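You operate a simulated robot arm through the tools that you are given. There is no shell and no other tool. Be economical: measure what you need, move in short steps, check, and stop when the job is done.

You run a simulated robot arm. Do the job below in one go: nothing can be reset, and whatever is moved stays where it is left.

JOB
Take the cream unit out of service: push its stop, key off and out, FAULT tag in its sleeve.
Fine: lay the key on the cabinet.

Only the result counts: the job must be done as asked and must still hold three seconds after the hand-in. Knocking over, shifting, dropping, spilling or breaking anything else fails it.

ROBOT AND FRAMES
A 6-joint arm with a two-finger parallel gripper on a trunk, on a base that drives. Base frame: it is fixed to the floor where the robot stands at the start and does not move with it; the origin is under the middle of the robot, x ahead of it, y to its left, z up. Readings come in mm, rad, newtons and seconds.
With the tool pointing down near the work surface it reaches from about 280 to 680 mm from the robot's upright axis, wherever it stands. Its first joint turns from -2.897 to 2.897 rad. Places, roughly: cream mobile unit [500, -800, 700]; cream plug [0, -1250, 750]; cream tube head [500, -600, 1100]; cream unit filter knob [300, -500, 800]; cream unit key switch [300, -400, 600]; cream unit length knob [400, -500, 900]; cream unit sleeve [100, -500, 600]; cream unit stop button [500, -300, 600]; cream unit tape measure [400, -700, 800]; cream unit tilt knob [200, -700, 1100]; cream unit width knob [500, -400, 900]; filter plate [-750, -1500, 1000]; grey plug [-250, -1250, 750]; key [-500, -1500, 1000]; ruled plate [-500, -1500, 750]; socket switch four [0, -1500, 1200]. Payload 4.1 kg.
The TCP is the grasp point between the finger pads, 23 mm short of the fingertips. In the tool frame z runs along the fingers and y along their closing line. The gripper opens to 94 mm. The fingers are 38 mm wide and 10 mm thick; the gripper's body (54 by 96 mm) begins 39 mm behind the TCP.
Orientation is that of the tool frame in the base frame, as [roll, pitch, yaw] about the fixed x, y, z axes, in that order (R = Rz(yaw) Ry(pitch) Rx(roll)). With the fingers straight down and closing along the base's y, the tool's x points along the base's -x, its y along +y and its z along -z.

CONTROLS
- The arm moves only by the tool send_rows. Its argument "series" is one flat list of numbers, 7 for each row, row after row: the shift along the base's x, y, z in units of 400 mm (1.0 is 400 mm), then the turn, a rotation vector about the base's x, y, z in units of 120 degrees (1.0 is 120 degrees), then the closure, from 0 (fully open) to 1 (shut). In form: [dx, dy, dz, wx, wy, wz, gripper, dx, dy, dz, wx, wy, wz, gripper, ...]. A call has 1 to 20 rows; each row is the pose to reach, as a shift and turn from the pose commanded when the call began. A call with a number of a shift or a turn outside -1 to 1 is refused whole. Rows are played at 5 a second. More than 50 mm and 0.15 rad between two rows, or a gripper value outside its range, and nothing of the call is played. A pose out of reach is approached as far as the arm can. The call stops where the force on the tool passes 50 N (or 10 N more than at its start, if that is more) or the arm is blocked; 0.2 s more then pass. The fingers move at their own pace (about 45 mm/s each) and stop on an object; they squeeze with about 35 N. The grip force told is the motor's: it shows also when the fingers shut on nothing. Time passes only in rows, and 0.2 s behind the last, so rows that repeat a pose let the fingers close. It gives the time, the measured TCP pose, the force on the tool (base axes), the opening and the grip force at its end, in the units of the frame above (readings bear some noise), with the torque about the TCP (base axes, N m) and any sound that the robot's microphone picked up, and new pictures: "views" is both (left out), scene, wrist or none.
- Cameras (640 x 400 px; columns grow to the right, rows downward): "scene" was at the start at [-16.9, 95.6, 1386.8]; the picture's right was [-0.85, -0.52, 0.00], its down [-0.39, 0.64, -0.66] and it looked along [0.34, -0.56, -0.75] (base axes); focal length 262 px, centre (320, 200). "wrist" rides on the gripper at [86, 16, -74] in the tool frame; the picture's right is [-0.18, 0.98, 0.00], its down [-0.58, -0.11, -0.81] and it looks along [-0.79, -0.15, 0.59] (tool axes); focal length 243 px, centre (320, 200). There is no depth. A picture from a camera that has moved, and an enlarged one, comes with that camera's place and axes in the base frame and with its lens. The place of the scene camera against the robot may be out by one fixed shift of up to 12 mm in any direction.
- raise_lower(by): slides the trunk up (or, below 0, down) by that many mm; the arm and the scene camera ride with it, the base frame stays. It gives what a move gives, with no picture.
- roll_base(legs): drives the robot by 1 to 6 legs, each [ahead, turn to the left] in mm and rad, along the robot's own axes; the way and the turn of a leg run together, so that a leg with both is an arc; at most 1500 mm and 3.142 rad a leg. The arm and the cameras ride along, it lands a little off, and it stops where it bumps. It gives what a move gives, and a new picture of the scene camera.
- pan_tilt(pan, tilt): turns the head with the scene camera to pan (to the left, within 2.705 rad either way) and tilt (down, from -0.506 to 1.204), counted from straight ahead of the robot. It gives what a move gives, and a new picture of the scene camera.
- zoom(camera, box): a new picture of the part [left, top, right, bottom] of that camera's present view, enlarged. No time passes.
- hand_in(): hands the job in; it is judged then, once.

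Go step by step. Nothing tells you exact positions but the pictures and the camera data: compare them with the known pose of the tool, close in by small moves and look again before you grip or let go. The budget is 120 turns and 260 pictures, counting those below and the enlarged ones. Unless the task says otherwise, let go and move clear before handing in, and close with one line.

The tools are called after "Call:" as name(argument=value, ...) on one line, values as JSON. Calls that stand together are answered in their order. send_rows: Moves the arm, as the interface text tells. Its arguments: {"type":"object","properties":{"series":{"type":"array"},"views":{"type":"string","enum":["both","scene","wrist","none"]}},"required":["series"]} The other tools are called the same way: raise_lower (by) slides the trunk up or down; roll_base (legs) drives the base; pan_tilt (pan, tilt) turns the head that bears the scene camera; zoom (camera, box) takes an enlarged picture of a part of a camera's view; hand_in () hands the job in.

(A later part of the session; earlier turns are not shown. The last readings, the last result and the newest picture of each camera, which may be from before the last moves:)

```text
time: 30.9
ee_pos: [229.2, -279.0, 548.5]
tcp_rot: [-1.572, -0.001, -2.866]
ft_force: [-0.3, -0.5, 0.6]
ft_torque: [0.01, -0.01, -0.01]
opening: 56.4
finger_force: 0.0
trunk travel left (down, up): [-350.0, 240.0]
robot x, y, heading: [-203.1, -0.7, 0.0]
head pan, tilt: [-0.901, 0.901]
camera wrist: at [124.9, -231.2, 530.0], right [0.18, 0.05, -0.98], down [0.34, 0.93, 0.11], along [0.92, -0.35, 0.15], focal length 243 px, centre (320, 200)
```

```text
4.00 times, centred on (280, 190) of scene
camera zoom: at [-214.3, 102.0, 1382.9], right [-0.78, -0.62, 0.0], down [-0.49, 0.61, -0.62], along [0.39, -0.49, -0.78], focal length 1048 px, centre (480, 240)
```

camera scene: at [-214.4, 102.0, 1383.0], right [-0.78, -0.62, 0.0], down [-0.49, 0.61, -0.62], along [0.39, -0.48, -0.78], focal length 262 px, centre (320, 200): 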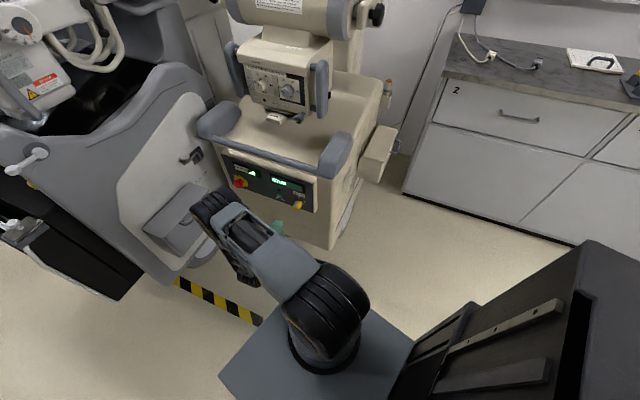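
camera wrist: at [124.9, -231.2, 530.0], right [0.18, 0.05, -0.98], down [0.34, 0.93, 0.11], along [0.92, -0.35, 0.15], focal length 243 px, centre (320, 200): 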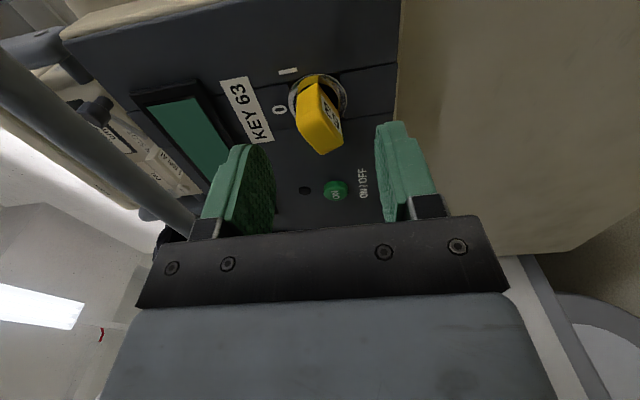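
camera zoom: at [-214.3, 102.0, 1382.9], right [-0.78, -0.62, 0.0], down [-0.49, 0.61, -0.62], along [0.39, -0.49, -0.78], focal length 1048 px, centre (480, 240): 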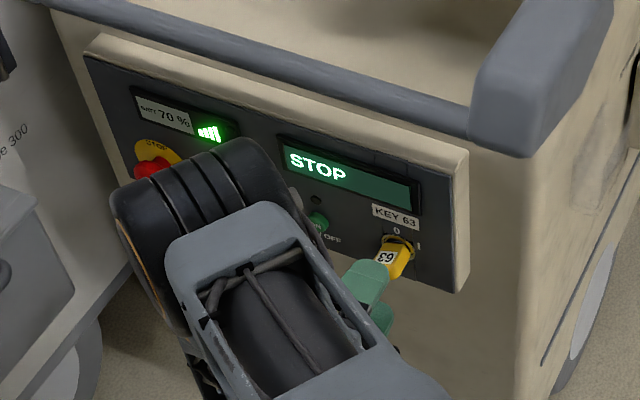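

The mark "I" is about 45° clockwise from "0" and the bow is rolled to point at it, rather than lying level. I need the exact roll angle before gripping, so I'll zoom in further.

Call:
zoom(camera="wrist", box=[270, 60, 370, 170])

Call:
zoom(camera="scene", box=[300, 185, 340, 215])

```text
3.64 times, centred on (320, 115) of wrist
camera zoom: at [124.9, -231.2, 530.0], right [0.18, 0.05, -0.98], down [0.34, 0.93, 0.11], along [0.92, -0.35, 0.15], focal length 882 px, centre (320, 509)
```

zoom: 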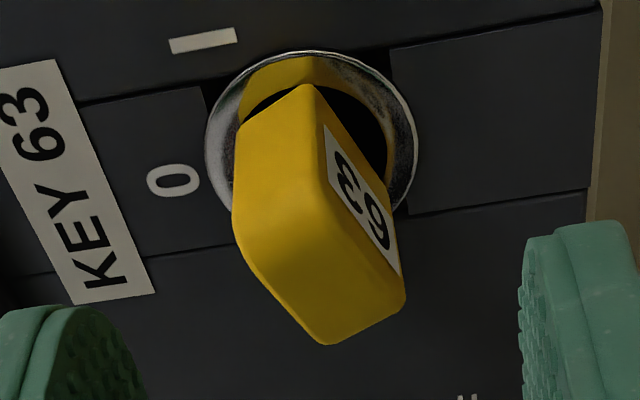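

```text
13.33 times, centred on (320, 200) of scene
camera zoom: at [-214.3, 102.0, 1382.9], right [-0.78, -0.62, 0.0], down [-0.49, 0.61, -0.62], along [0.39, -0.49, -0.78], focal length 3492 px, centre (320, 200)
```

zoom: 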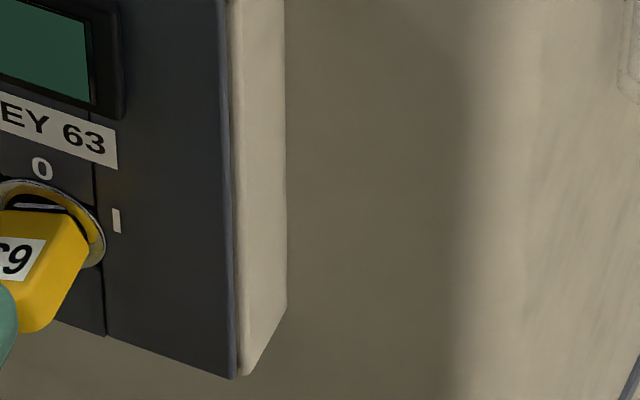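

The bow points about 60° clockwise from vertical, so its thickness axis leans about 28° left of vertical. I'll roll the gripper 28° counter-clockwise (seen from the front) and then advance around the bow.

Call:
send_rows(series=[0, 0, 0, -0.0156, 0.0562, 0, 0.4, 0, 0, 0, -0.0312, 0.1123, 0, 0.4, 0, 0, 0, -0.0469, 0.1685, 0, 0.4, 0, 0, 0, -0.0625, 0.2247, 0, 0.4, 0.01, -0.032, -0.001, -0.0625, 0.2247, 0, 0.4, 0.02, -0.062, -0.001, -0.0625, 0.2247, 0, 0.4, 0.0275, -0.089, -0.001, -0.0625, 0.2247, 0, 0.4], views="wrist")

Call:
zoom(camera="wrist", box=[220, 60, 440, 210])

```text
time: 32.5
ee_pos: [240.7, -315.1, 548.7]
tcp_rot: [-1.573, -0.49, -2.868]
ft_force: [-0.1, 0.8, -0.4]
ft_torque: [-0.01, 0.03, 0.01]
opening: 56.5
finger_force: 0.0
trunk travel left (down, up): [-350.0, 240.0]
robot x, y, heading: [-204.5, -4.0, 0.005]
head pan, tilt: [-0.901, 0.901]
camera wrist: at [138.7, -265.6, 572.5], right [-0.29, -0.08, -0.95], down [0.33, 0.93, -0.18], along [0.9, -0.36, -0.24], focal length 243 px, centre (320, 200)
```

wrist: 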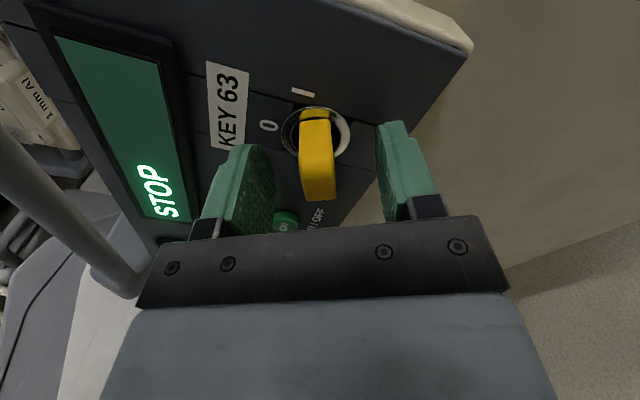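

```text
2.67 times, centred on (330, 135) of wrist
camera zoom: at [138.7, -265.6, 572.5], right [-0.29, -0.08, -0.95], down [0.33, 0.93, -0.18], along [0.9, -0.36, -0.24], focal length 647 px, centre (293, 373)
```

zoom: 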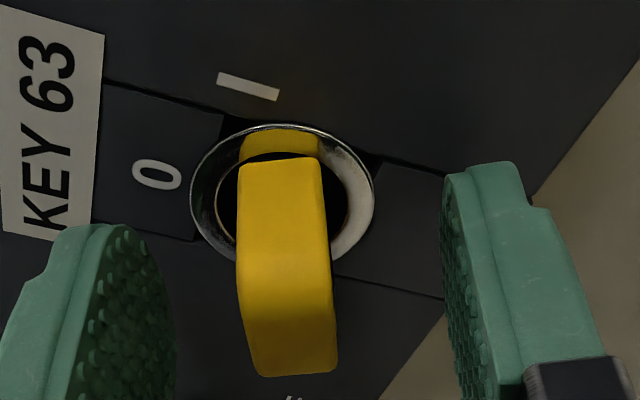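

The jaws are nicely parallel to the bow, which sits about 4 mm off the jaw centre. I'll shift by that and close.

Call:
send_rows(series=[-0.004, -0.001, -0.008, 0, 0, 0, 0.4, -0.004, -0.001, -0.008, 0, 0, 0, 0.6, -0.004, -0.001, -0.008, 0, 0, 0, 0.8, -0.004, -0.001, -0.008, 0, 0, 0, 1, -0.004, -0.001, -0.008, 0, 0, 0, 1], views="wrist")

Call:
zoom(camera="wrist", box=[220, 60, 440, 210])

```text
time: 33.7
ee_pos: [241.5, -315.3, 547.5]
tcp_rot: [-1.564, -0.486, -2.869]
ft_force: [10.1, 2.0, 21.3]
ft_torque: [-0.75, -0.19, 0.35]
opening: 15.5
finger_force: 35.0
trunk travel left (down, up): [-350.0, 240.0]
robot x, y, heading: [-200.9, -1.7, 0.006]
head pan, tilt: [-0.901, 0.901]
camera wrist: at [138.8, -265.1, 571.2], right [-0.28, -0.09, -0.95], down [0.32, 0.93, -0.18], along [0.9, -0.36, -0.24], focal length 243 px, centre (320, 200)
```

wrist: 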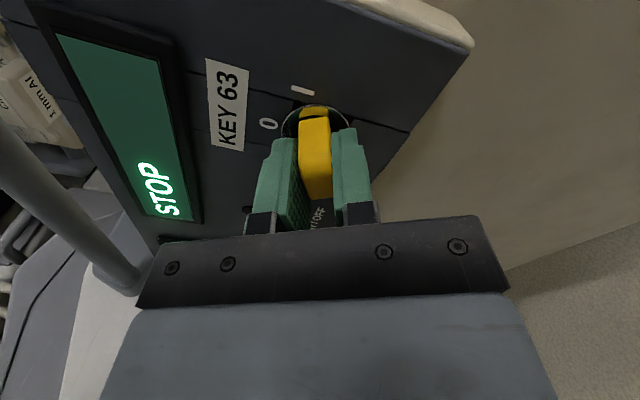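

```text
2.67 times, centred on (330, 135) of wrist
camera zoom: at [138.8, -265.1, 571.2], right [-0.28, -0.09, -0.95], down [0.32, 0.93, -0.18], along [0.9, -0.36, -0.24], focal length 647 px, centre (293, 373)
```

zoom: 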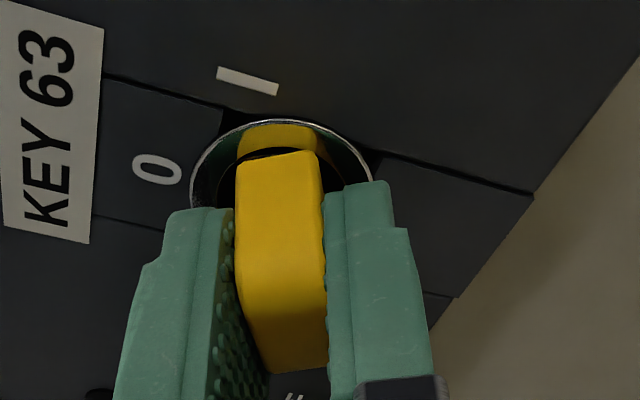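

The key is gripped at 15.5 mm. I'll relieve the small sideways load and turn 60° counter-clockwise towards "0".

Call:
send_rows(series=[0.002, 0.0005, 0.0055, 0, 0, 0, 1, 0.002, 0.0005, 0.0055, -0.0168, 0.0602, 0, 1, 0.002, 0.0005, 0.0055, -0.0335, 0.1204, 0, 1, 0.002, 0.0005, 0.0055, -0.0503, 0.1806, 0, 1, 0.002, 0.0005, 0.0055, -0.067, 0.2408, 0, 1, 0.002, 0.0005, 0.0055, -0.0838, 0.3009, 0, 1, 0.002, 0.0005, 0.0055, -0.1005, 0.3611, 0, 1, 0.002, 0.0005, 0.0055, -0.1173, 0.4213, 0, 1, 0.002, 0.0005, 0.0055, -0.134, 0.4815, 0, 1])

Call:
zoom(camera="wrist", box=[220, 60, 440, 210])

```text
time: 35.7
ee_pos: [239.9, -314.6, 548.3]
tcp_rot: [-1.49, -1.538, -2.95]
ft_force: [11.4, 5.5, 24.0]
ft_torque: [-0.81, -0.26, 0.48]
opening: 15.1
finger_force: 34.7
trunk travel left (down, up): [-350.0, 240.0]
robot x, y, heading: [-201.8, 0.8, 0.007]
head pan, tilt: [-0.901, 0.901]
camera scene: at [-215.2, 103.5, 1382.9], right [-0.78, -0.63, 0.0], down [-0.49, 0.61, -0.62], along [0.39, -0.49, -0.78], focal length 262 px, centre (320, 200)
camera wrist: at [200.5, -246.8, 632.2], right [-0.94, -0.26, -0.22], down [-0.09, 0.81, -0.58], along [0.33, -0.52, -0.79], focal length 243 px, centre (320, 200)
```

scene: 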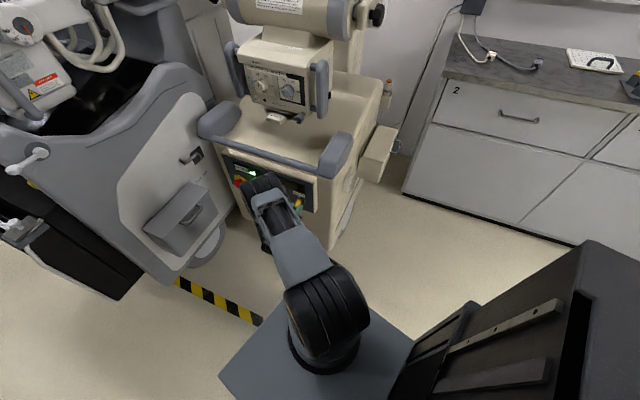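
wrist: 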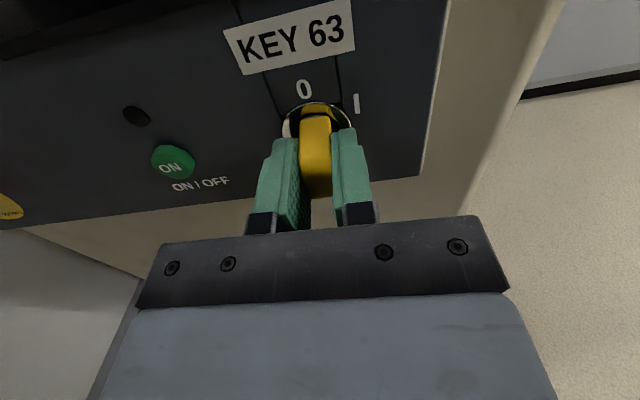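

```text
2.67 times, centred on (330, 135) of wrist
camera zoom: at [200.5, -246.8, 632.2], right [-0.94, -0.26, -0.22], down [-0.09, 0.81, -0.58], along [0.33, -0.52, -0.79], focal length 647 px, centre (293, 373)
```

zoom: 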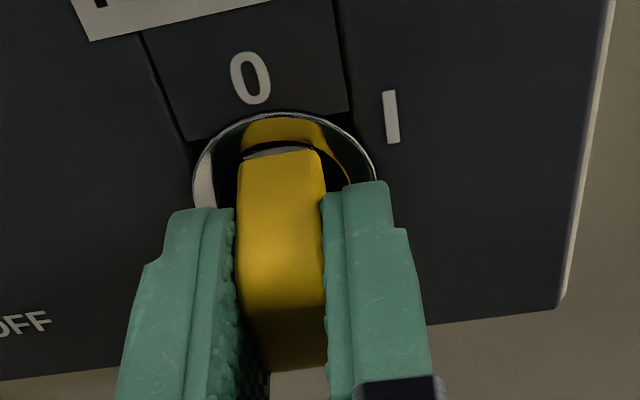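

The bow is now almost upright, pointing at "0". I'll turn a few degrees more to make sure it's at the stop, relieving the load as well.

Call:
send_rows(series=[0.002, 0.001, 0.005, 0, 0, 0, 1, 0.002, 0.001, 0.006, -0.005, 0.018, 0, 1, 0.002, 0.001, 0.006, -0.0112, 0.0401, 0, 1, 0.002, 0.001, 0.006, -0.0112, 0.0401, 0, 1], views="wrist")

Call:
zoom(camera="scene", box=[220, 140, 340, 240])

```text
time: 36.7
ee_pos: [239.2, -314.4, 548.0]
tcp_rot: [1.624, -1.515, 0.218]
ft_force: [11.9, 3.1, 7.7]
ft_torque: [-0.3, -0.12, 0.51]
opening: 15.1
finger_force: 34.7
trunk travel left (down, up): [-350.0, 240.0]
robot x, y, heading: [-204.6, -4.4, 0.003]
head pan, tilt: [-0.901, 0.901]
camera wrist: at [208.2, -245.0, 634.2], right [-0.96, -0.27, -0.13], down [-0.14, 0.8, -0.58], along [0.26, -0.54, -0.8], focal length 243 px, centre (320, 200)
```

wrist: 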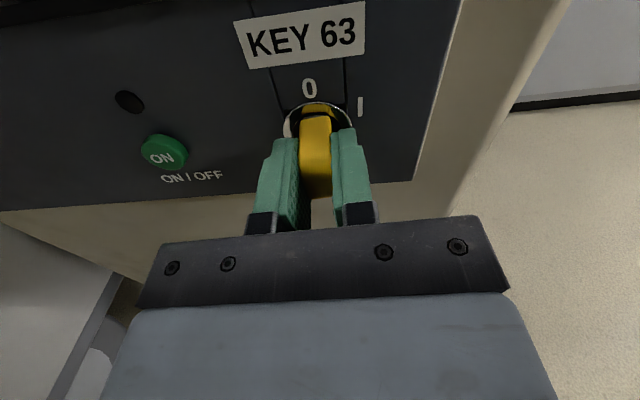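

```text
4.00 times, centred on (280, 190) of scene
camera zoom: at [-214.1, 102.5, 1382.8], right [-0.78, -0.62, 0.0], down [-0.49, 0.61, -0.62], along [0.39, -0.49, -0.78], focal length 1048 px, centre (480, 240)
```

zoom: 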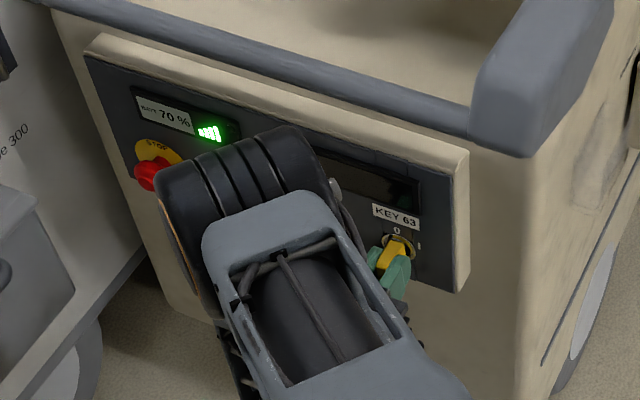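

The display is off, so the switch is at 0. I'll turn back a touch to about upright and draw the key straight out along the panel normal.

Call:
send_rows(series=[0.002, 0.001, 0.002, 0.004, -0.014, 0, 1, -0.0047, 0.025, 0.002, 0.004, -0.014, 0, 1, -0.0114, 0.049, 0.002, 0.004, -0.014, 0, 1, -0.0248, 0.097, 0.002, 0.004, -0.014, 0, 1, -0.038, 0.145, 0.002, 0.004, -0.014, 0, 1, -0.052, 0.194, 0.002, 0.004, -0.014, 0, 1])

```text
time: 38.1
ee_pos: [219.7, -236.2, 548.8]
tcp_rot: [1.653, -1.547, 0.192]
ft_force: [0.1, -0.2, -0.5]
ft_torque: [0.01, -0.03, 0.02]
opening: 14.8
finger_force: 35.1
trunk travel left (down, up): [-350.0, 240.0]
robot x, y, heading: [-201.1, -1.7, 0.007]
head pan, tilt: [-0.901, 0.901]
camera scene: at [-214.3, 101.8, 1382.9], right [-0.78, -0.62, 0.0], down [-0.49, 0.61, -0.62], along [0.39, -0.48, -0.78], focal length 262 px, centre (320, 200)
camera wrist: at [184.1, -168.5, 635.3], right [-0.95, -0.26, -0.16], down [-0.12, 0.8, -0.58], along [0.28, -0.53, -0.8], focal length 243 px, centre (320, 200)
```

scene: 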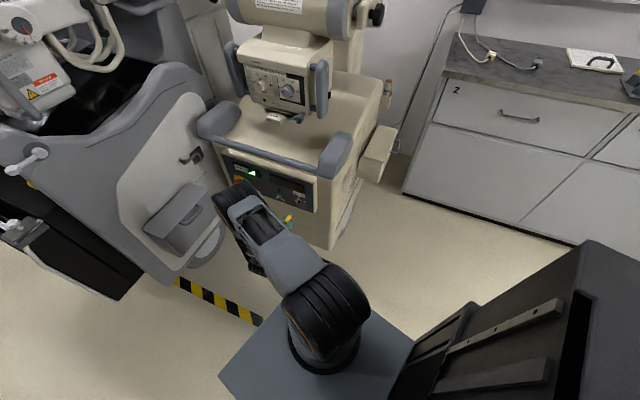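
wrist: 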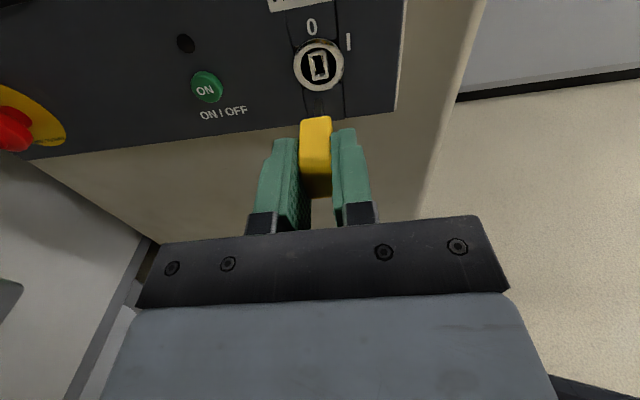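

The key is out. Next I'll raise the arm clear, point the tool ahead of the robot, then drive back, turn right and go to the cabinet.

Call:
send_rows(series=[-0.005, 0.054, 0.1, 0, 0, 0.0625, 1, -0.01, 0.108, 0.2, 0, 0, 0.125, 1, -0.015, 0.162, 0.3, 0, 0, 0.1875, 1, -0.02, 0.216, 0.4, 0, 0, 0.25, 1, -0.025, 0.27, 0.5, 0, 0, 0.3125, 1, -0.03, 0.324, 0.6, 0, 0, 0.375, 1, -0.035, 0.378, 0.7, 0, 0, 0.4375, 1, -0.04, 0.432, 0.8, 0, 0, 0.5, 1, -0.045, 0.486, 0.9, 0, 0, 0.5625, 1, -0.05, 0.54, 1.0, 0, 0, 0.625, 1])

```text
time: 40.3
ee_pos: [274.3, 49.3, 984.9]
tcp_rot: [1.905, -1.544, 1.224]
ft_force: [-0.1, -0.4, -0.4]
ft_torque: [0.02, 0.0, 0.01]
opening: 14.8
finger_force: 35.4
out of reach, approached as far as the arm can: row 6, 7, 8, 9, 10
trunk travel left (down, up): [-350.0, 240.0]
robot x, y, heading: [-202.0, -2.0, 0.004]
head pan, tilt: [-0.901, 0.901]
camera scene: at [-215.1, 101.6, 1382.9], right [-0.78, -0.62, 0.0], down [-0.49, 0.61, -0.62], along [0.39, -0.48, -0.78], focal length 262 px, centre (320, 200)
camera wrist: at [200.2, 36.2, 1070.9], right [-0.01, -0.99, -0.16], down [-0.81, 0.1, -0.58], along [0.59, 0.12, -0.8], focal length 243 px, centre (320, 200)
```

scene: 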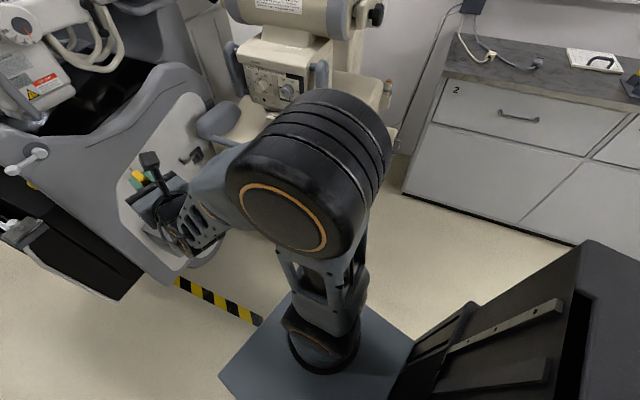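
wrist: 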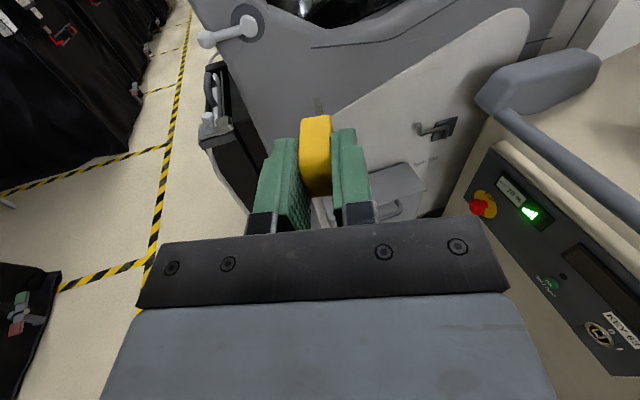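

Arm is up and forward. Driving back 300 mm and turning right, then looking.

Call:
roll_base(legs=[[-280, 0], [0, -1.571]])

Call:
pan_tilt(pan=0.0, tilt=0.6)

```text
time: 46.1
ee_pos: [-436.7, -482.4, 985.0]
tcp_rot: [1.846, -1.546, -0.299]
ft_force: [0.3, 0.7, -0.5]
ft_torque: [-0.03, -0.03, -0.02]
opening: 14.8
finger_force: 35.3
trunk travel left (down, up): [-350.0, 240.0]
robot x, y, heading: [-480.1, -0.2, -1.574]
head pan, tilt: [-0.901, 0.901]
camera scene: at [-372.9, 5.9, 1382.9], right [-0.62, 0.79, 0.0], down [0.62, 0.48, -0.62], along [-0.49, -0.38, -0.78], focal length 262 px, centre (320, 200)
```

scene: 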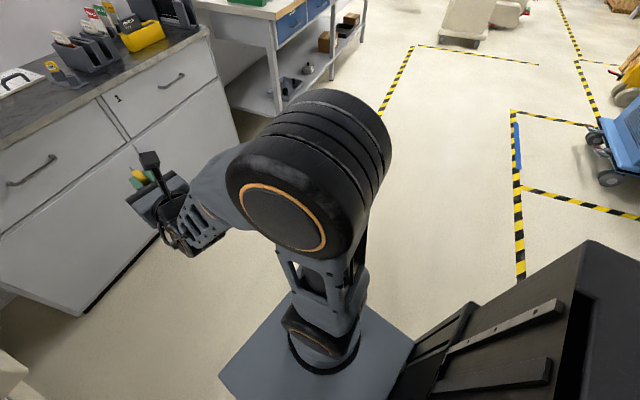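

```text
time: 47.3
ee_pos: [-437.9, -481.5, 985.4]
tcp_rot: [1.845, -1.546, -0.298]
ft_force: [0.2, -0.3, -0.2]
ft_torque: [0.0, 0.01, 0.02]
opening: 15.0
finger_force: 35.1
trunk travel left (down, up): [-350.0, 240.0]
robot x, y, heading: [-480.4, 1.3, -1.577]
head pan, tilt: [0.0, 0.6]
camera scene: at [-314.0, -35.9, 1407.7], right [-1.0, 0.01, 0.0], down [0.0, 0.57, -0.82], along [0.0, -0.82, -0.57], focal length 262 px, centre (320, 200)
```

scene: 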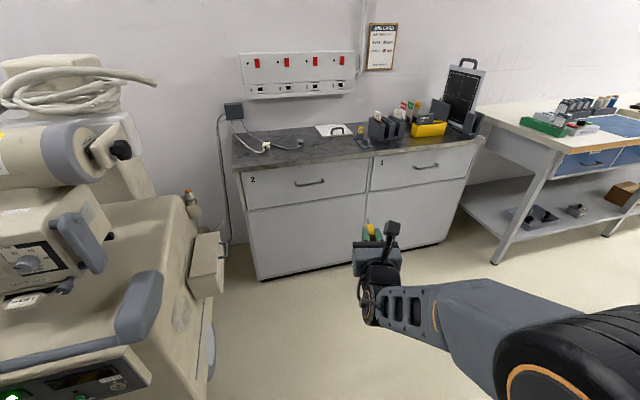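

The cabinet is turned about 15° too, so its depth runs along d≈(0.26,-0.965), with its top at z≈812. I'll drive to stand off in front of the tag rack facing it.

Call:
roll_base(legs=[[0, -0.57], [700, 0], [0, 0.837]])

Call:
pan_tilt(pan=0.0, tilt=0.7)

```text
time: 54.9
ee_pos: [-688.6, -1037.9, 986.9]
tcp_rot: [1.844, -1.547, -0.026]
ft_force: [0.1, 0.5, 0.1]
ft_torque: [0.03, 0.02, 0.0]
opening: 14.6
finger_force: 34.8
trunk travel left (down, up): [-350.0, 240.0]
robot x, y, heading: [-858.5, -588.0, -1.306]
head pan, tilt: [0.0, 0.6]
camera scene: at [-689.4, -575.4, 1407.7], right [-0.96, -0.26, 0.0], down [-0.15, 0.55, -0.83], along [0.22, -0.8, -0.56], focal length 262 px, centre (320, 200)
```

scene: 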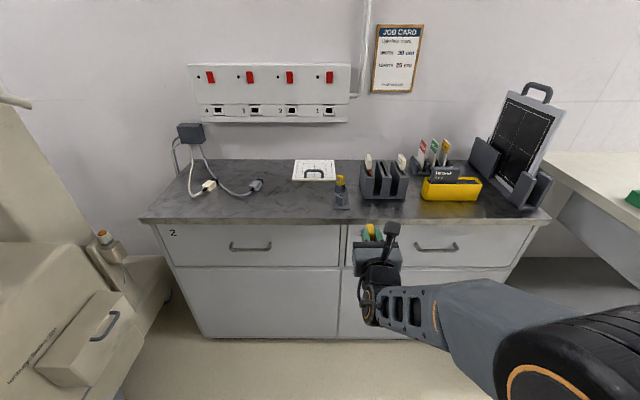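

```text
time: 55.5
ee_pos: [-689.4, -1036.8, 985.2]
tcp_rot: [1.854, -1.545, -0.034]
ft_force: [0.5, 0.2, -0.3]
ft_torque: [0.0, 0.01, 0.01]
opening: 15.0
finger_force: 34.9
trunk travel left (down, up): [-350.0, 240.0]
robot x, y, heading: [-859.2, -588.3, -1.308]
head pan, tilt: [0.0, 0.7]
camera scene: at [-690.3, -572.1, 1399.1], right [-0.96, -0.26, 0.0], down [-0.17, 0.62, -0.77], along [0.2, -0.74, -0.64], focal length 262 px, centre (320, 200)
```

scene: 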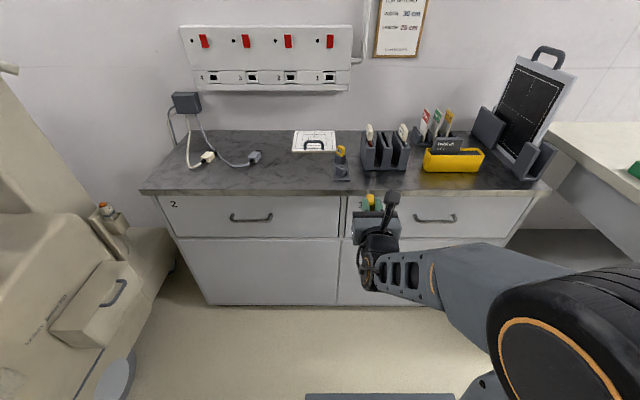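

Well aligned with the cabinet now. I'll zoom in on the tag rack, the free front strip, and the unit's side to find the sleeve.

Call:
zoom(camera="scene", box=[320, 90, 560, 230])

Call:
zoom(camera="scene", box=[0, 180, 180, 380])

Call:
zoom(camera="scene", box=[400, 95, 470, 160])

```text
2.67 times, centred on (440, 160) of scene
camera zoom: at [-690.3, -572.1, 1399.1], right [-0.96, -0.26, 0.0], down [-0.17, 0.62, -0.77], along [0.2, -0.74, -0.64], focal length 698 px, centre (0, 307)
```

zoom: 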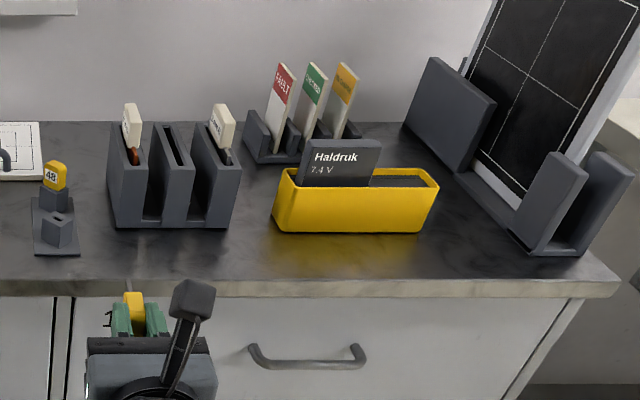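

```text
2.00 times, centred on (90, 280) of scene
camera zoom: at [-690.3, -572.1, 1399.1], right [-0.96, -0.26, 0.0], down [-0.17, 0.62, -0.77], along [0.2, -0.74, -0.64], focal length 524 px, centre (780, 40)
```

zoom: 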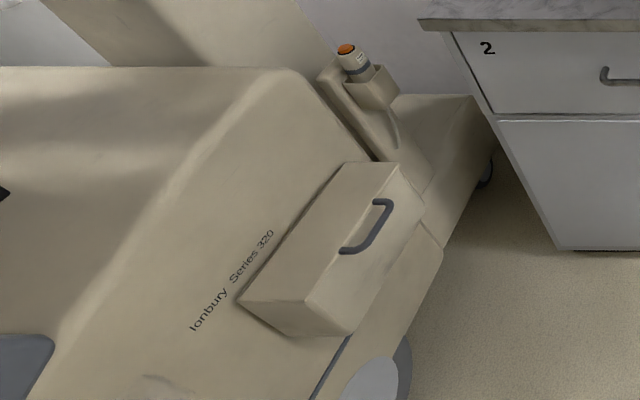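

```text
6.15 times, centred on (435, 128) of scene
camera zoom: at [-690.3, -572.1, 1399.1], right [-0.96, -0.26, 0.0], down [-0.17, 0.62, -0.77], along [0.2, -0.74, -0.64], focal length 1612 px, centre (-388, 646)
```

zoom: 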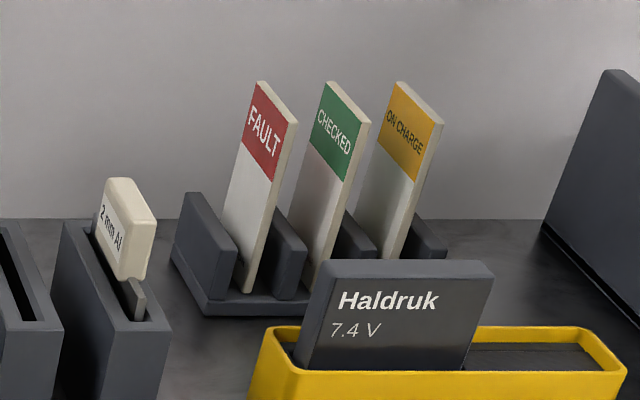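

Things on the cabinet reach up to z≈1000, so I'll lay the key on the free front strip left of the "48" holder. Shifting the arm left 150 mm, then driving ahead 200 mm.

Call:
send_rows(series=[0.09, 0.025, 0, 0, 0, 0, 1, 0.18, 0.05, 0, 0, 0, 0, 1, 0.27, 0.075, 0, 0, 0, 0, 1, 0.362, 0.1, 0, 0, 0, 0, 1], views="none")

Call:
roll_base(legs=[[190, 0]])

Call:
send_rows(series=[0, 0, 0, 0, 0, 0, 1], views="wrist")

```text
time: 56.5
ee_pos: [-543.9, -997.3, 985.5]
tcp_rot: [1.861, -1.547, -0.043]
ft_force: [-0.1, 0.2, 0.7]
ft_torque: [0.01, -0.03, 0.01]
opening: 14.8
finger_force: 35.0
trunk travel left (down, up): [-350.0, 240.0]
robot x, y, heading: [-860.5, -586.7, -1.308]
head pan, tilt: [0.0, 0.7]
```

```text
time: 58.1
ee_pos: [-494.2, -1181.2, 985.6]
tcp_rot: [1.842, -1.547, -0.022]
ft_force: [-0.8, 0.0, -1.0]
ft_torque: [0.04, 0.02, 0.0]
opening: 14.8
finger_force: 35.3
trunk travel left (down, up): [-350.0, 240.0]
robot x, y, heading: [-811.1, -771.0, -1.305]
head pan, tilt: [0.0, 0.7]
camera scene: at [-640.4, -755.0, 1399.1], right [-0.96, -0.26, 0.0], down [-0.17, 0.62, -0.77], along [0.2, -0.74, -0.64], focal length 262 px, centre (320, 200)
```

scene: 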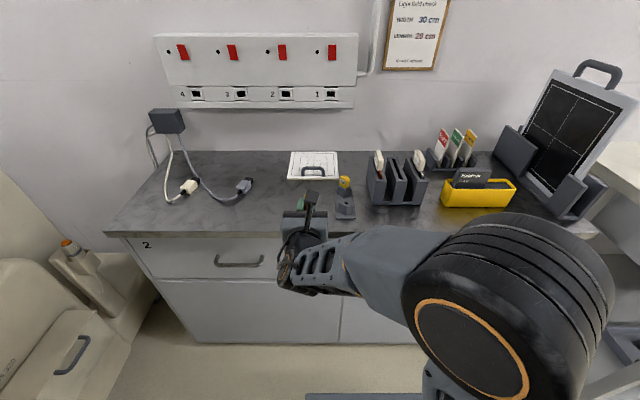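

```text
time: 58.5
ee_pos: [-494.3, -1181.2, 985.5]
tcp_rot: [1.857, -1.546, -0.039]
ft_force: [-0.3, 0.2, 0.5]
ft_torque: [0.0, -0.02, 0.0]
opening: 14.8
finger_force: 34.6
trunk travel left (down, up): [-350.0, 240.0]
robot x, y, heading: [-807.2, -770.8, -1.303]
head pan, tilt: [0.0, 0.7]
camera wrist: at [-527.3, -1112.6, 1071.2], right [-0.96, -0.24, -0.16], down [-0.11, 0.81, -0.58], along [0.27, -0.54, -0.8], focal length 243 px, centre (320, 200)
```

wrist: 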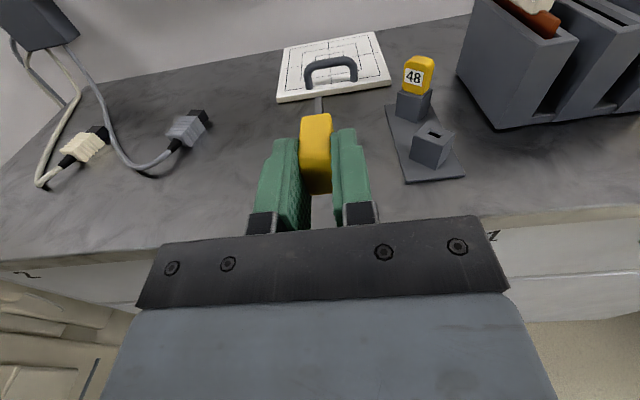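

I need the cabinet-top height accurately, so I'll lower 45 mm and compare the wrist views.

Call:
send_rows(series=[0, 0, -0.06, 0, 0, 0, 1, 0, 0, -0.1125, 0, 0, 0, 1], views="wrist")

```text
time: 59.1
ee_pos: [-494.8, -1180.8, 939.5]
tcp_rot: [1.813, -1.546, 0.003]
ft_force: [-1.3, -1.0, -0.5]
ft_torque: [0.01, -0.01, 0.01]
opening: 14.8
finger_force: 35.1
trunk travel left (down, up): [-350.0, 240.0]
robot x, y, heading: [-808.8, -773.6, -1.306]
head pan, tilt: [0.0, 0.7]
camera wrist: at [-527.4, -1112.5, 1025.9], right [-0.96, -0.24, -0.16], down [-0.11, 0.81, -0.58], along [0.27, -0.54, -0.8], focal length 243 px, centre (320, 200)
```

wrist: 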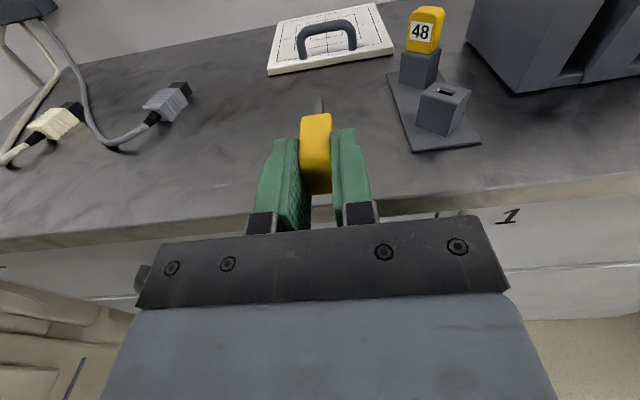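

The cabinet top comes out at z≈859 and its front edge about 40 mm ahead of the TCP. I'll move forward 62 mm and lower until the fingers' edge is just above the top.

Call:
send_rows(series=[0.02, -0.075, 0, 0, 0, 0, 1, 0.041, -0.1495, 0, 0, 0, 0, 1, 0.041, -0.1495, -0.06, 0, 0, 0, 1, 0.041, -0.1495, -0.11, 0, 0, 0, 1, 0.041, -0.1495, -0.1375, 0, 0, 0, 1])

Call:
zoom(camera="wrist", box=[200, 60, 480, 240])

Call:
zoom(camera="scene", box=[230, 140, 390, 260])

```text
time: 60.3
ee_pos: [-477.3, -1240.8, 885.4]
tcp_rot: [1.823, -1.546, -0.005]
ft_force: [-0.1, 0.2, -0.1]
ft_torque: [0.03, 0.0, -0.03]
opening: 15.0
finger_force: 34.4
trunk travel left (down, up): [-350.0, 240.0]
robot x, y, heading: [-810.5, -769.2, -1.308]
head pan, tilt: [0.0, 0.7]
camera scene: at [-640.3, -755.1, 1399.1], right [-0.96, -0.26, 0.0], down [-0.17, 0.62, -0.76], along [0.2, -0.74, -0.64], focal length 262 px, centre (320, 200)
camera wrist: at [-510.8, -1172.3, 971.3], right [-0.96, -0.24, -0.16], down [-0.11, 0.81, -0.58], along [0.27, -0.54, -0.8], focal length 243 px, centre (320, 200)
```

scene: 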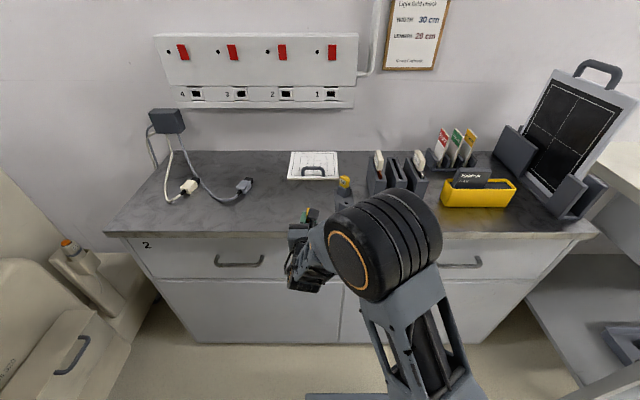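
wrist: 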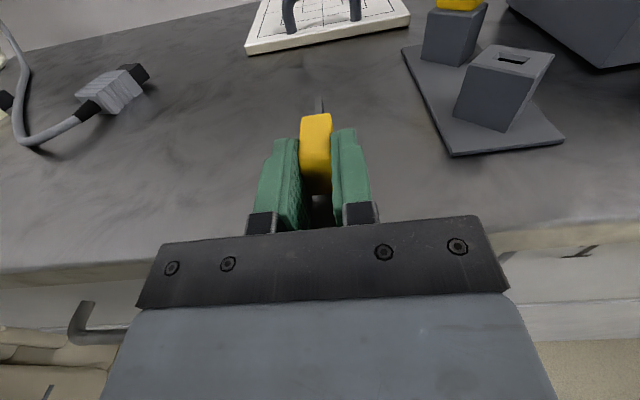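

```text
2.22 times, centred on (340, 150) of wrist
camera zoom: at [-510.8, -1172.3, 971.3], right [-0.96, -0.24, -0.16], down [-0.11, 0.81, -0.58], along [0.27, -0.54, -0.8], focal length 539 px, centre (276, 311)
```

zoom: 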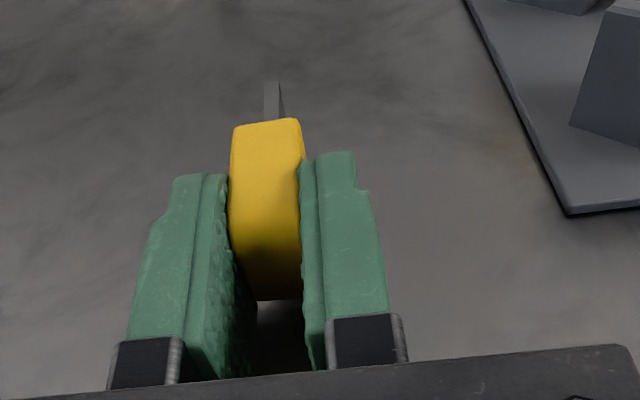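

```text
3.33 times, centred on (310, 200) of scene
camera zoom: at [-640.3, -755.1, 1399.1], right [-0.96, -0.26, 0.0], down [-0.17, 0.62, -0.76], along [0.2, -0.74, -0.64], focal length 873 px, centre (353, 200)
```

zoom: 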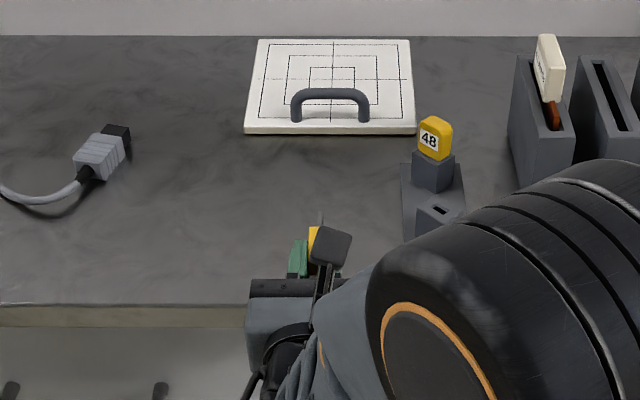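

Now lower gently in 1–2 mm steps to touch.

Call:
send_rows(series=[0, 0, -0.005, 0, 0, 0, 1, 0, 0, -0.01, 0, 0, 0, 1, 0, 0, -0.0125, 0, 0, 0, 1, 0, 0, -0.015, 0, 0, 0, 1, 0, 0, -0.0175, 0, 0, 0, 1], views="wrist")

```text
time: 61.5
ee_pos: [-478.8, -1240.5, 880.4]
tcp_rot: [1.706, -1.55, 0.113]
ft_force: [-0.3, -0.1, 9.5]
ft_torque: [0.05, -0.19, -0.03]
opening: 15.1
finger_force: 34.9
trunk travel left (down, up): [-350.0, 240.0]
robot x, y, heading: [-809.0, -770.8, -1.305]
head pan, tilt: [0.0, 0.7]
camera wrist: at [-511.0, -1172.0, 965.5], right [-0.96, -0.24, -0.16], down [-0.1, 0.81, -0.58], along [0.27, -0.54, -0.8], focal length 243 px, centre (320, 200)
```

wrist: 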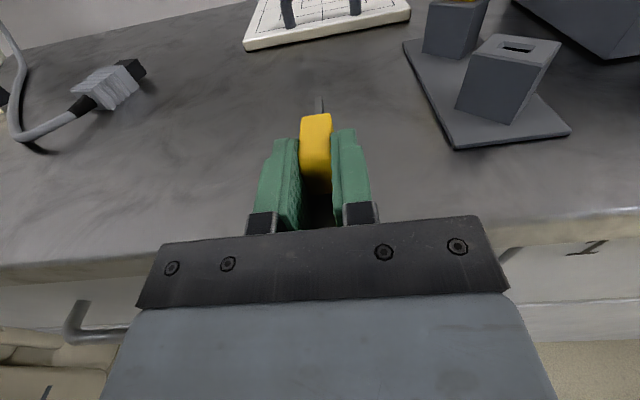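

Contact with the top (about 9 N). Opening the fingers.

Call:
send_rows(series=[0, 0, 0.004, 0, 0, 0, 1, 0, 0, 0.004, 0, 0, 0, 0.7, 0, 0, 0.004, 0, 0, 0, 0.5, 0, 0, 0.004, 0, 0, 0, 0.3, 0, 0, 0.004, 0, 0, 0, 0.3, 0, 0, 0.004, 0, 0, 0, 0.3], views="wrist")

```text
time: 62.9
ee_pos: [-478.3, -1240.4, 880.9]
tcp_rot: [1.817, -1.548, 0.0]
ft_force: [-4.2, -0.4, 7.9]
ft_torque: [0.03, -0.21, 0.0]
opening: 63.8
finger_force: 0.0
trunk travel left (down, up): [-350.0, 240.0]
robot x, y, heading: [-814.3, -768.4, -1.302]
head pan, tilt: [0.0, 0.7]
camera wrist: at [-511.6, -1172.2, 966.3], right [-0.96, -0.24, -0.16], down [-0.1, 0.81, -0.58], along [0.27, -0.54, -0.8], focal length 243 px, centre (320, 200)
```

wrist: 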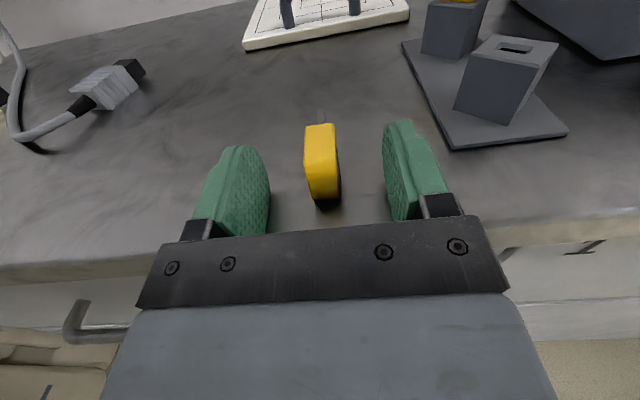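

The key rests on the cabinet, free between the fingers. I'll back straight out and then rise.

Call:
send_rows(series=[0, 0, 0.006, 0, 0, 0, 0.3, -0.026, 0.0965, 0.008, 0, 0, 0, 0.3, -0.053, 0.193, 0.01, 0, 0, 0, 0.3, -0.066, 0.24, 0.1, 0, 0, 0, 0.3, -0.066, 0.24, 0.2, 0, 0, 0, 0.3, -0.066, 0.24, 0.3, 0, 0, 0, 0.3])

Call:
zoom(camera="scene", box=[370, 100, 530, 230])

```text
time: 64.3
ee_pos: [-504.9, -1144.8, 1000.5]
tcp_rot: [1.863, -1.544, -0.046]
ft_force: [0.9, -0.5, -0.2]
ft_torque: [-0.03, 0.0, 0.01]
opening: 65.5
finger_force: 0.0
trunk travel left (down, up): [-350.0, 240.0]
robot x, y, heading: [-812.5, -769.2, -1.306]
head pan, tilt: [0.0, 0.7]
camera scene: at [-640.3, -755.2, 1399.0], right [-0.96, -0.26, 0.0], down [-0.17, 0.62, -0.76], along [0.2, -0.74, -0.64], focal length 262 px, centre (320, 200)
camera wrist: at [-537.7, -1076.2, 1085.6], right [-0.96, -0.24, -0.16], down [-0.11, 0.81, -0.58], along [0.27, -0.54, -0.8], focal length 243 px, centre (320, 200)
```

scene: 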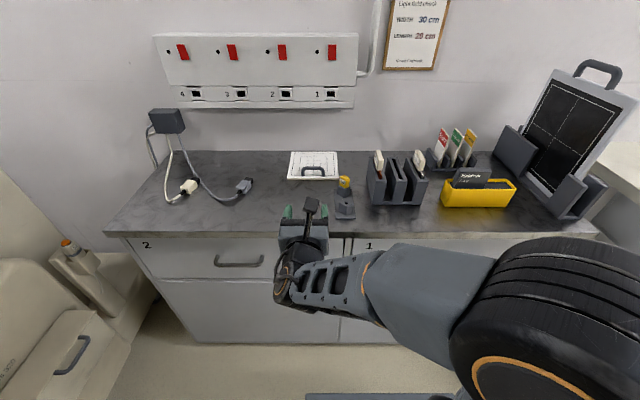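
wrist: 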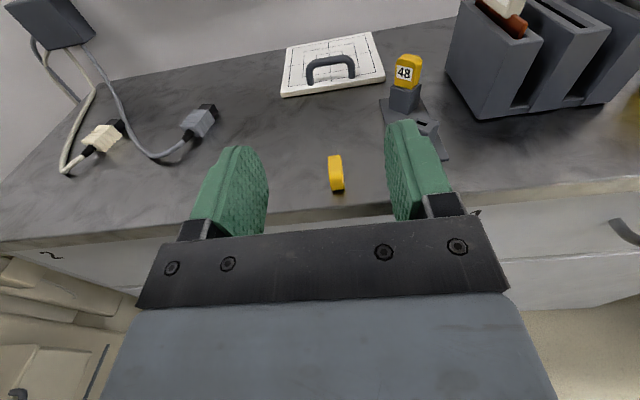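

```text
3.08 times, centred on (450, 165) of scene
camera zoom: at [-640.3, -755.2, 1399.0], right [-0.96, -0.26, 0.0], down [-0.17, 0.62, -0.76], along [0.2, -0.74, -0.64], focal length 806 px, centre (-80, 308)
```

zoom: 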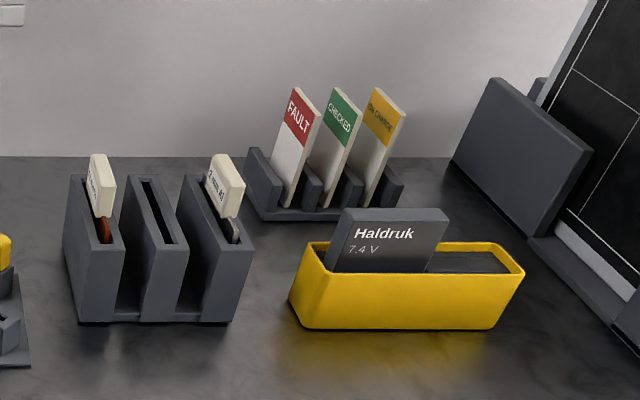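

The key stays put. The FAULT tag stands at about (-838,-1704), top z≈990, in a plane along d. Before picking it I want to see the sleeve on the unit's side.

Call:
pan_tilt(pan=1.64, tilt=0.75)

Call:
zoom(camera="scene", box=[200, 120, 440, 280])

```text
time: 66.0
ee_pos: [-503.8, -1145.0, 1000.3]
tcp_rot: [1.844, -1.545, -0.028]
ft_force: [-0.2, 0.3, 0.1]
ft_torque: [0.01, 0.01, 0.04]
opening: 65.9
finger_force: 0.1
trunk travel left (down, up): [-350.0, 240.0]
robot x, y, heading: [-807.5, -769.3, -1.301]
head pan, tilt: [1.641, 0.75]
camera scene: at [-584.5, -645.8, 1394.8], right [0.33, -0.94, 0.0], down [-0.64, -0.22, -0.73], along [0.69, 0.24, -0.68], focal length 262 px, centre (320, 200)
```

scene: 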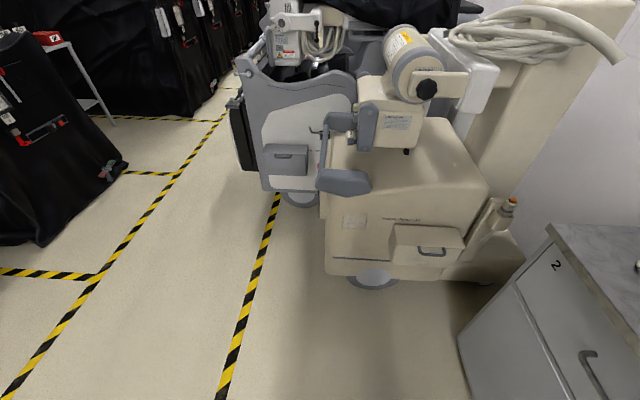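

```text
2.50 times, centred on (320, 200) of scene
camera zoom: at [-584.5, -645.8, 1394.8], right [0.33, -0.94, 0.0], down [-0.64, -0.22, -0.73], along [0.69, 0.24, -0.68], focal length 655 px, centre (320, 200)
```

zoom: 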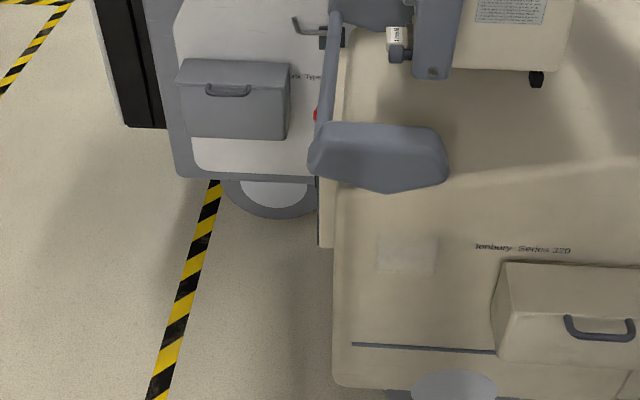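

Call:
zoom(camera="scene", box=[325, 200, 395, 245])

```text
8.89 times, centred on (360, 222) of scene
camera zoom: at [-584.5, -645.8, 1394.8], right [0.33, -0.94, 0.0], down [-0.64, -0.22, -0.73], along [0.69, 0.24, -0.68], focal length 2328 px, centre (-36, 0)
```

zoom: 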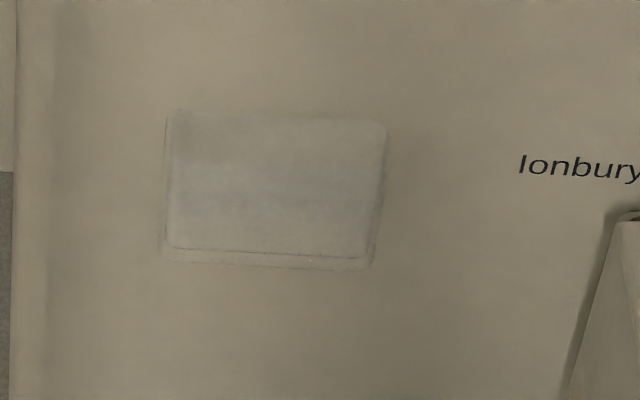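

The clear sleeve is on the unit's right side, roughly at (170,-540,580). Its plane matches the tag's present one, so I plan to hold the tag by its narrow edges from above. I need to know how near the base can get to the cabinet, so I'll look down at the base.

Call:
pan_tilt(pan=0.0, tilt=1.2)

Call:
pan_tilt(pan=-1.3, tilt=1.2)

```text
time: 67.7
ee_pos: [-504.1, -1144.4, 1000.2]
tcp_rot: [1.844, -1.547, -0.027]
ft_force: [0.2, -0.4, 0.4]
ft_torque: [0.0, 0.0, 0.02]
opening: 65.7
finger_force: 0.1
trunk travel left (down, up): [-350.0, 240.0]
robot x, y, heading: [-806.6, -769.3, -1.299]
head pan, tilt: [0.0, 1.201]
camera scene: at [-648.0, -727.1, 1363.1], right [-0.96, -0.26, 0.0], down [-0.25, 0.9, -0.36], along [0.1, -0.35, -0.93], focal length 262 px, centre (320, 200)
```

scene: 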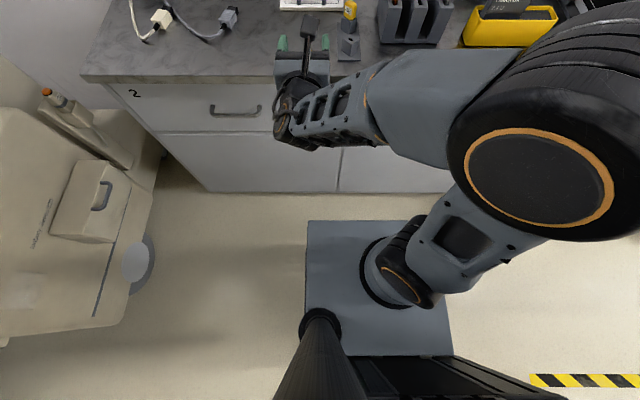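

```text
time: 69.2
ee_pos: [-505.3, -1144.7, 999.2]
tcp_rot: [1.844, -1.547, -0.029]
ft_force: [0.0, 0.0, 0.0]
ft_torque: [-0.01, 0.01, -0.01]
opening: 65.8
finger_force: 0.0
trunk travel left (down, up): [-350.0, 240.0]
robot x, y, heading: [-811.8, -772.1, -1.309]
head pan, tilt: [-1.3, 1.201]
camera scene: at [-710.8, -701.8, 1363.1], right [-0.51, 0.86, 0.0], down [0.8, 0.48, -0.36], along [-0.31, -0.19, -0.93], focal length 262 px, centre (320, 200)
```

scene: 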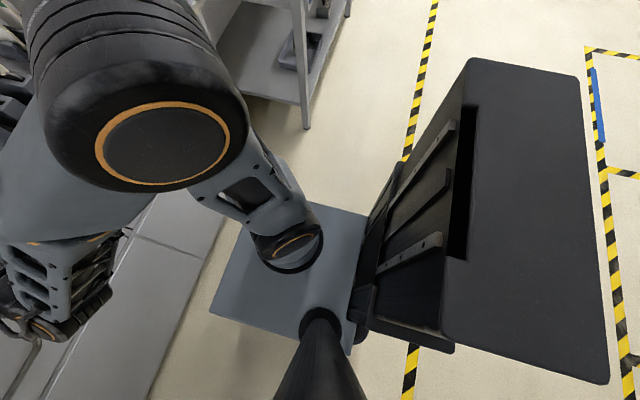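

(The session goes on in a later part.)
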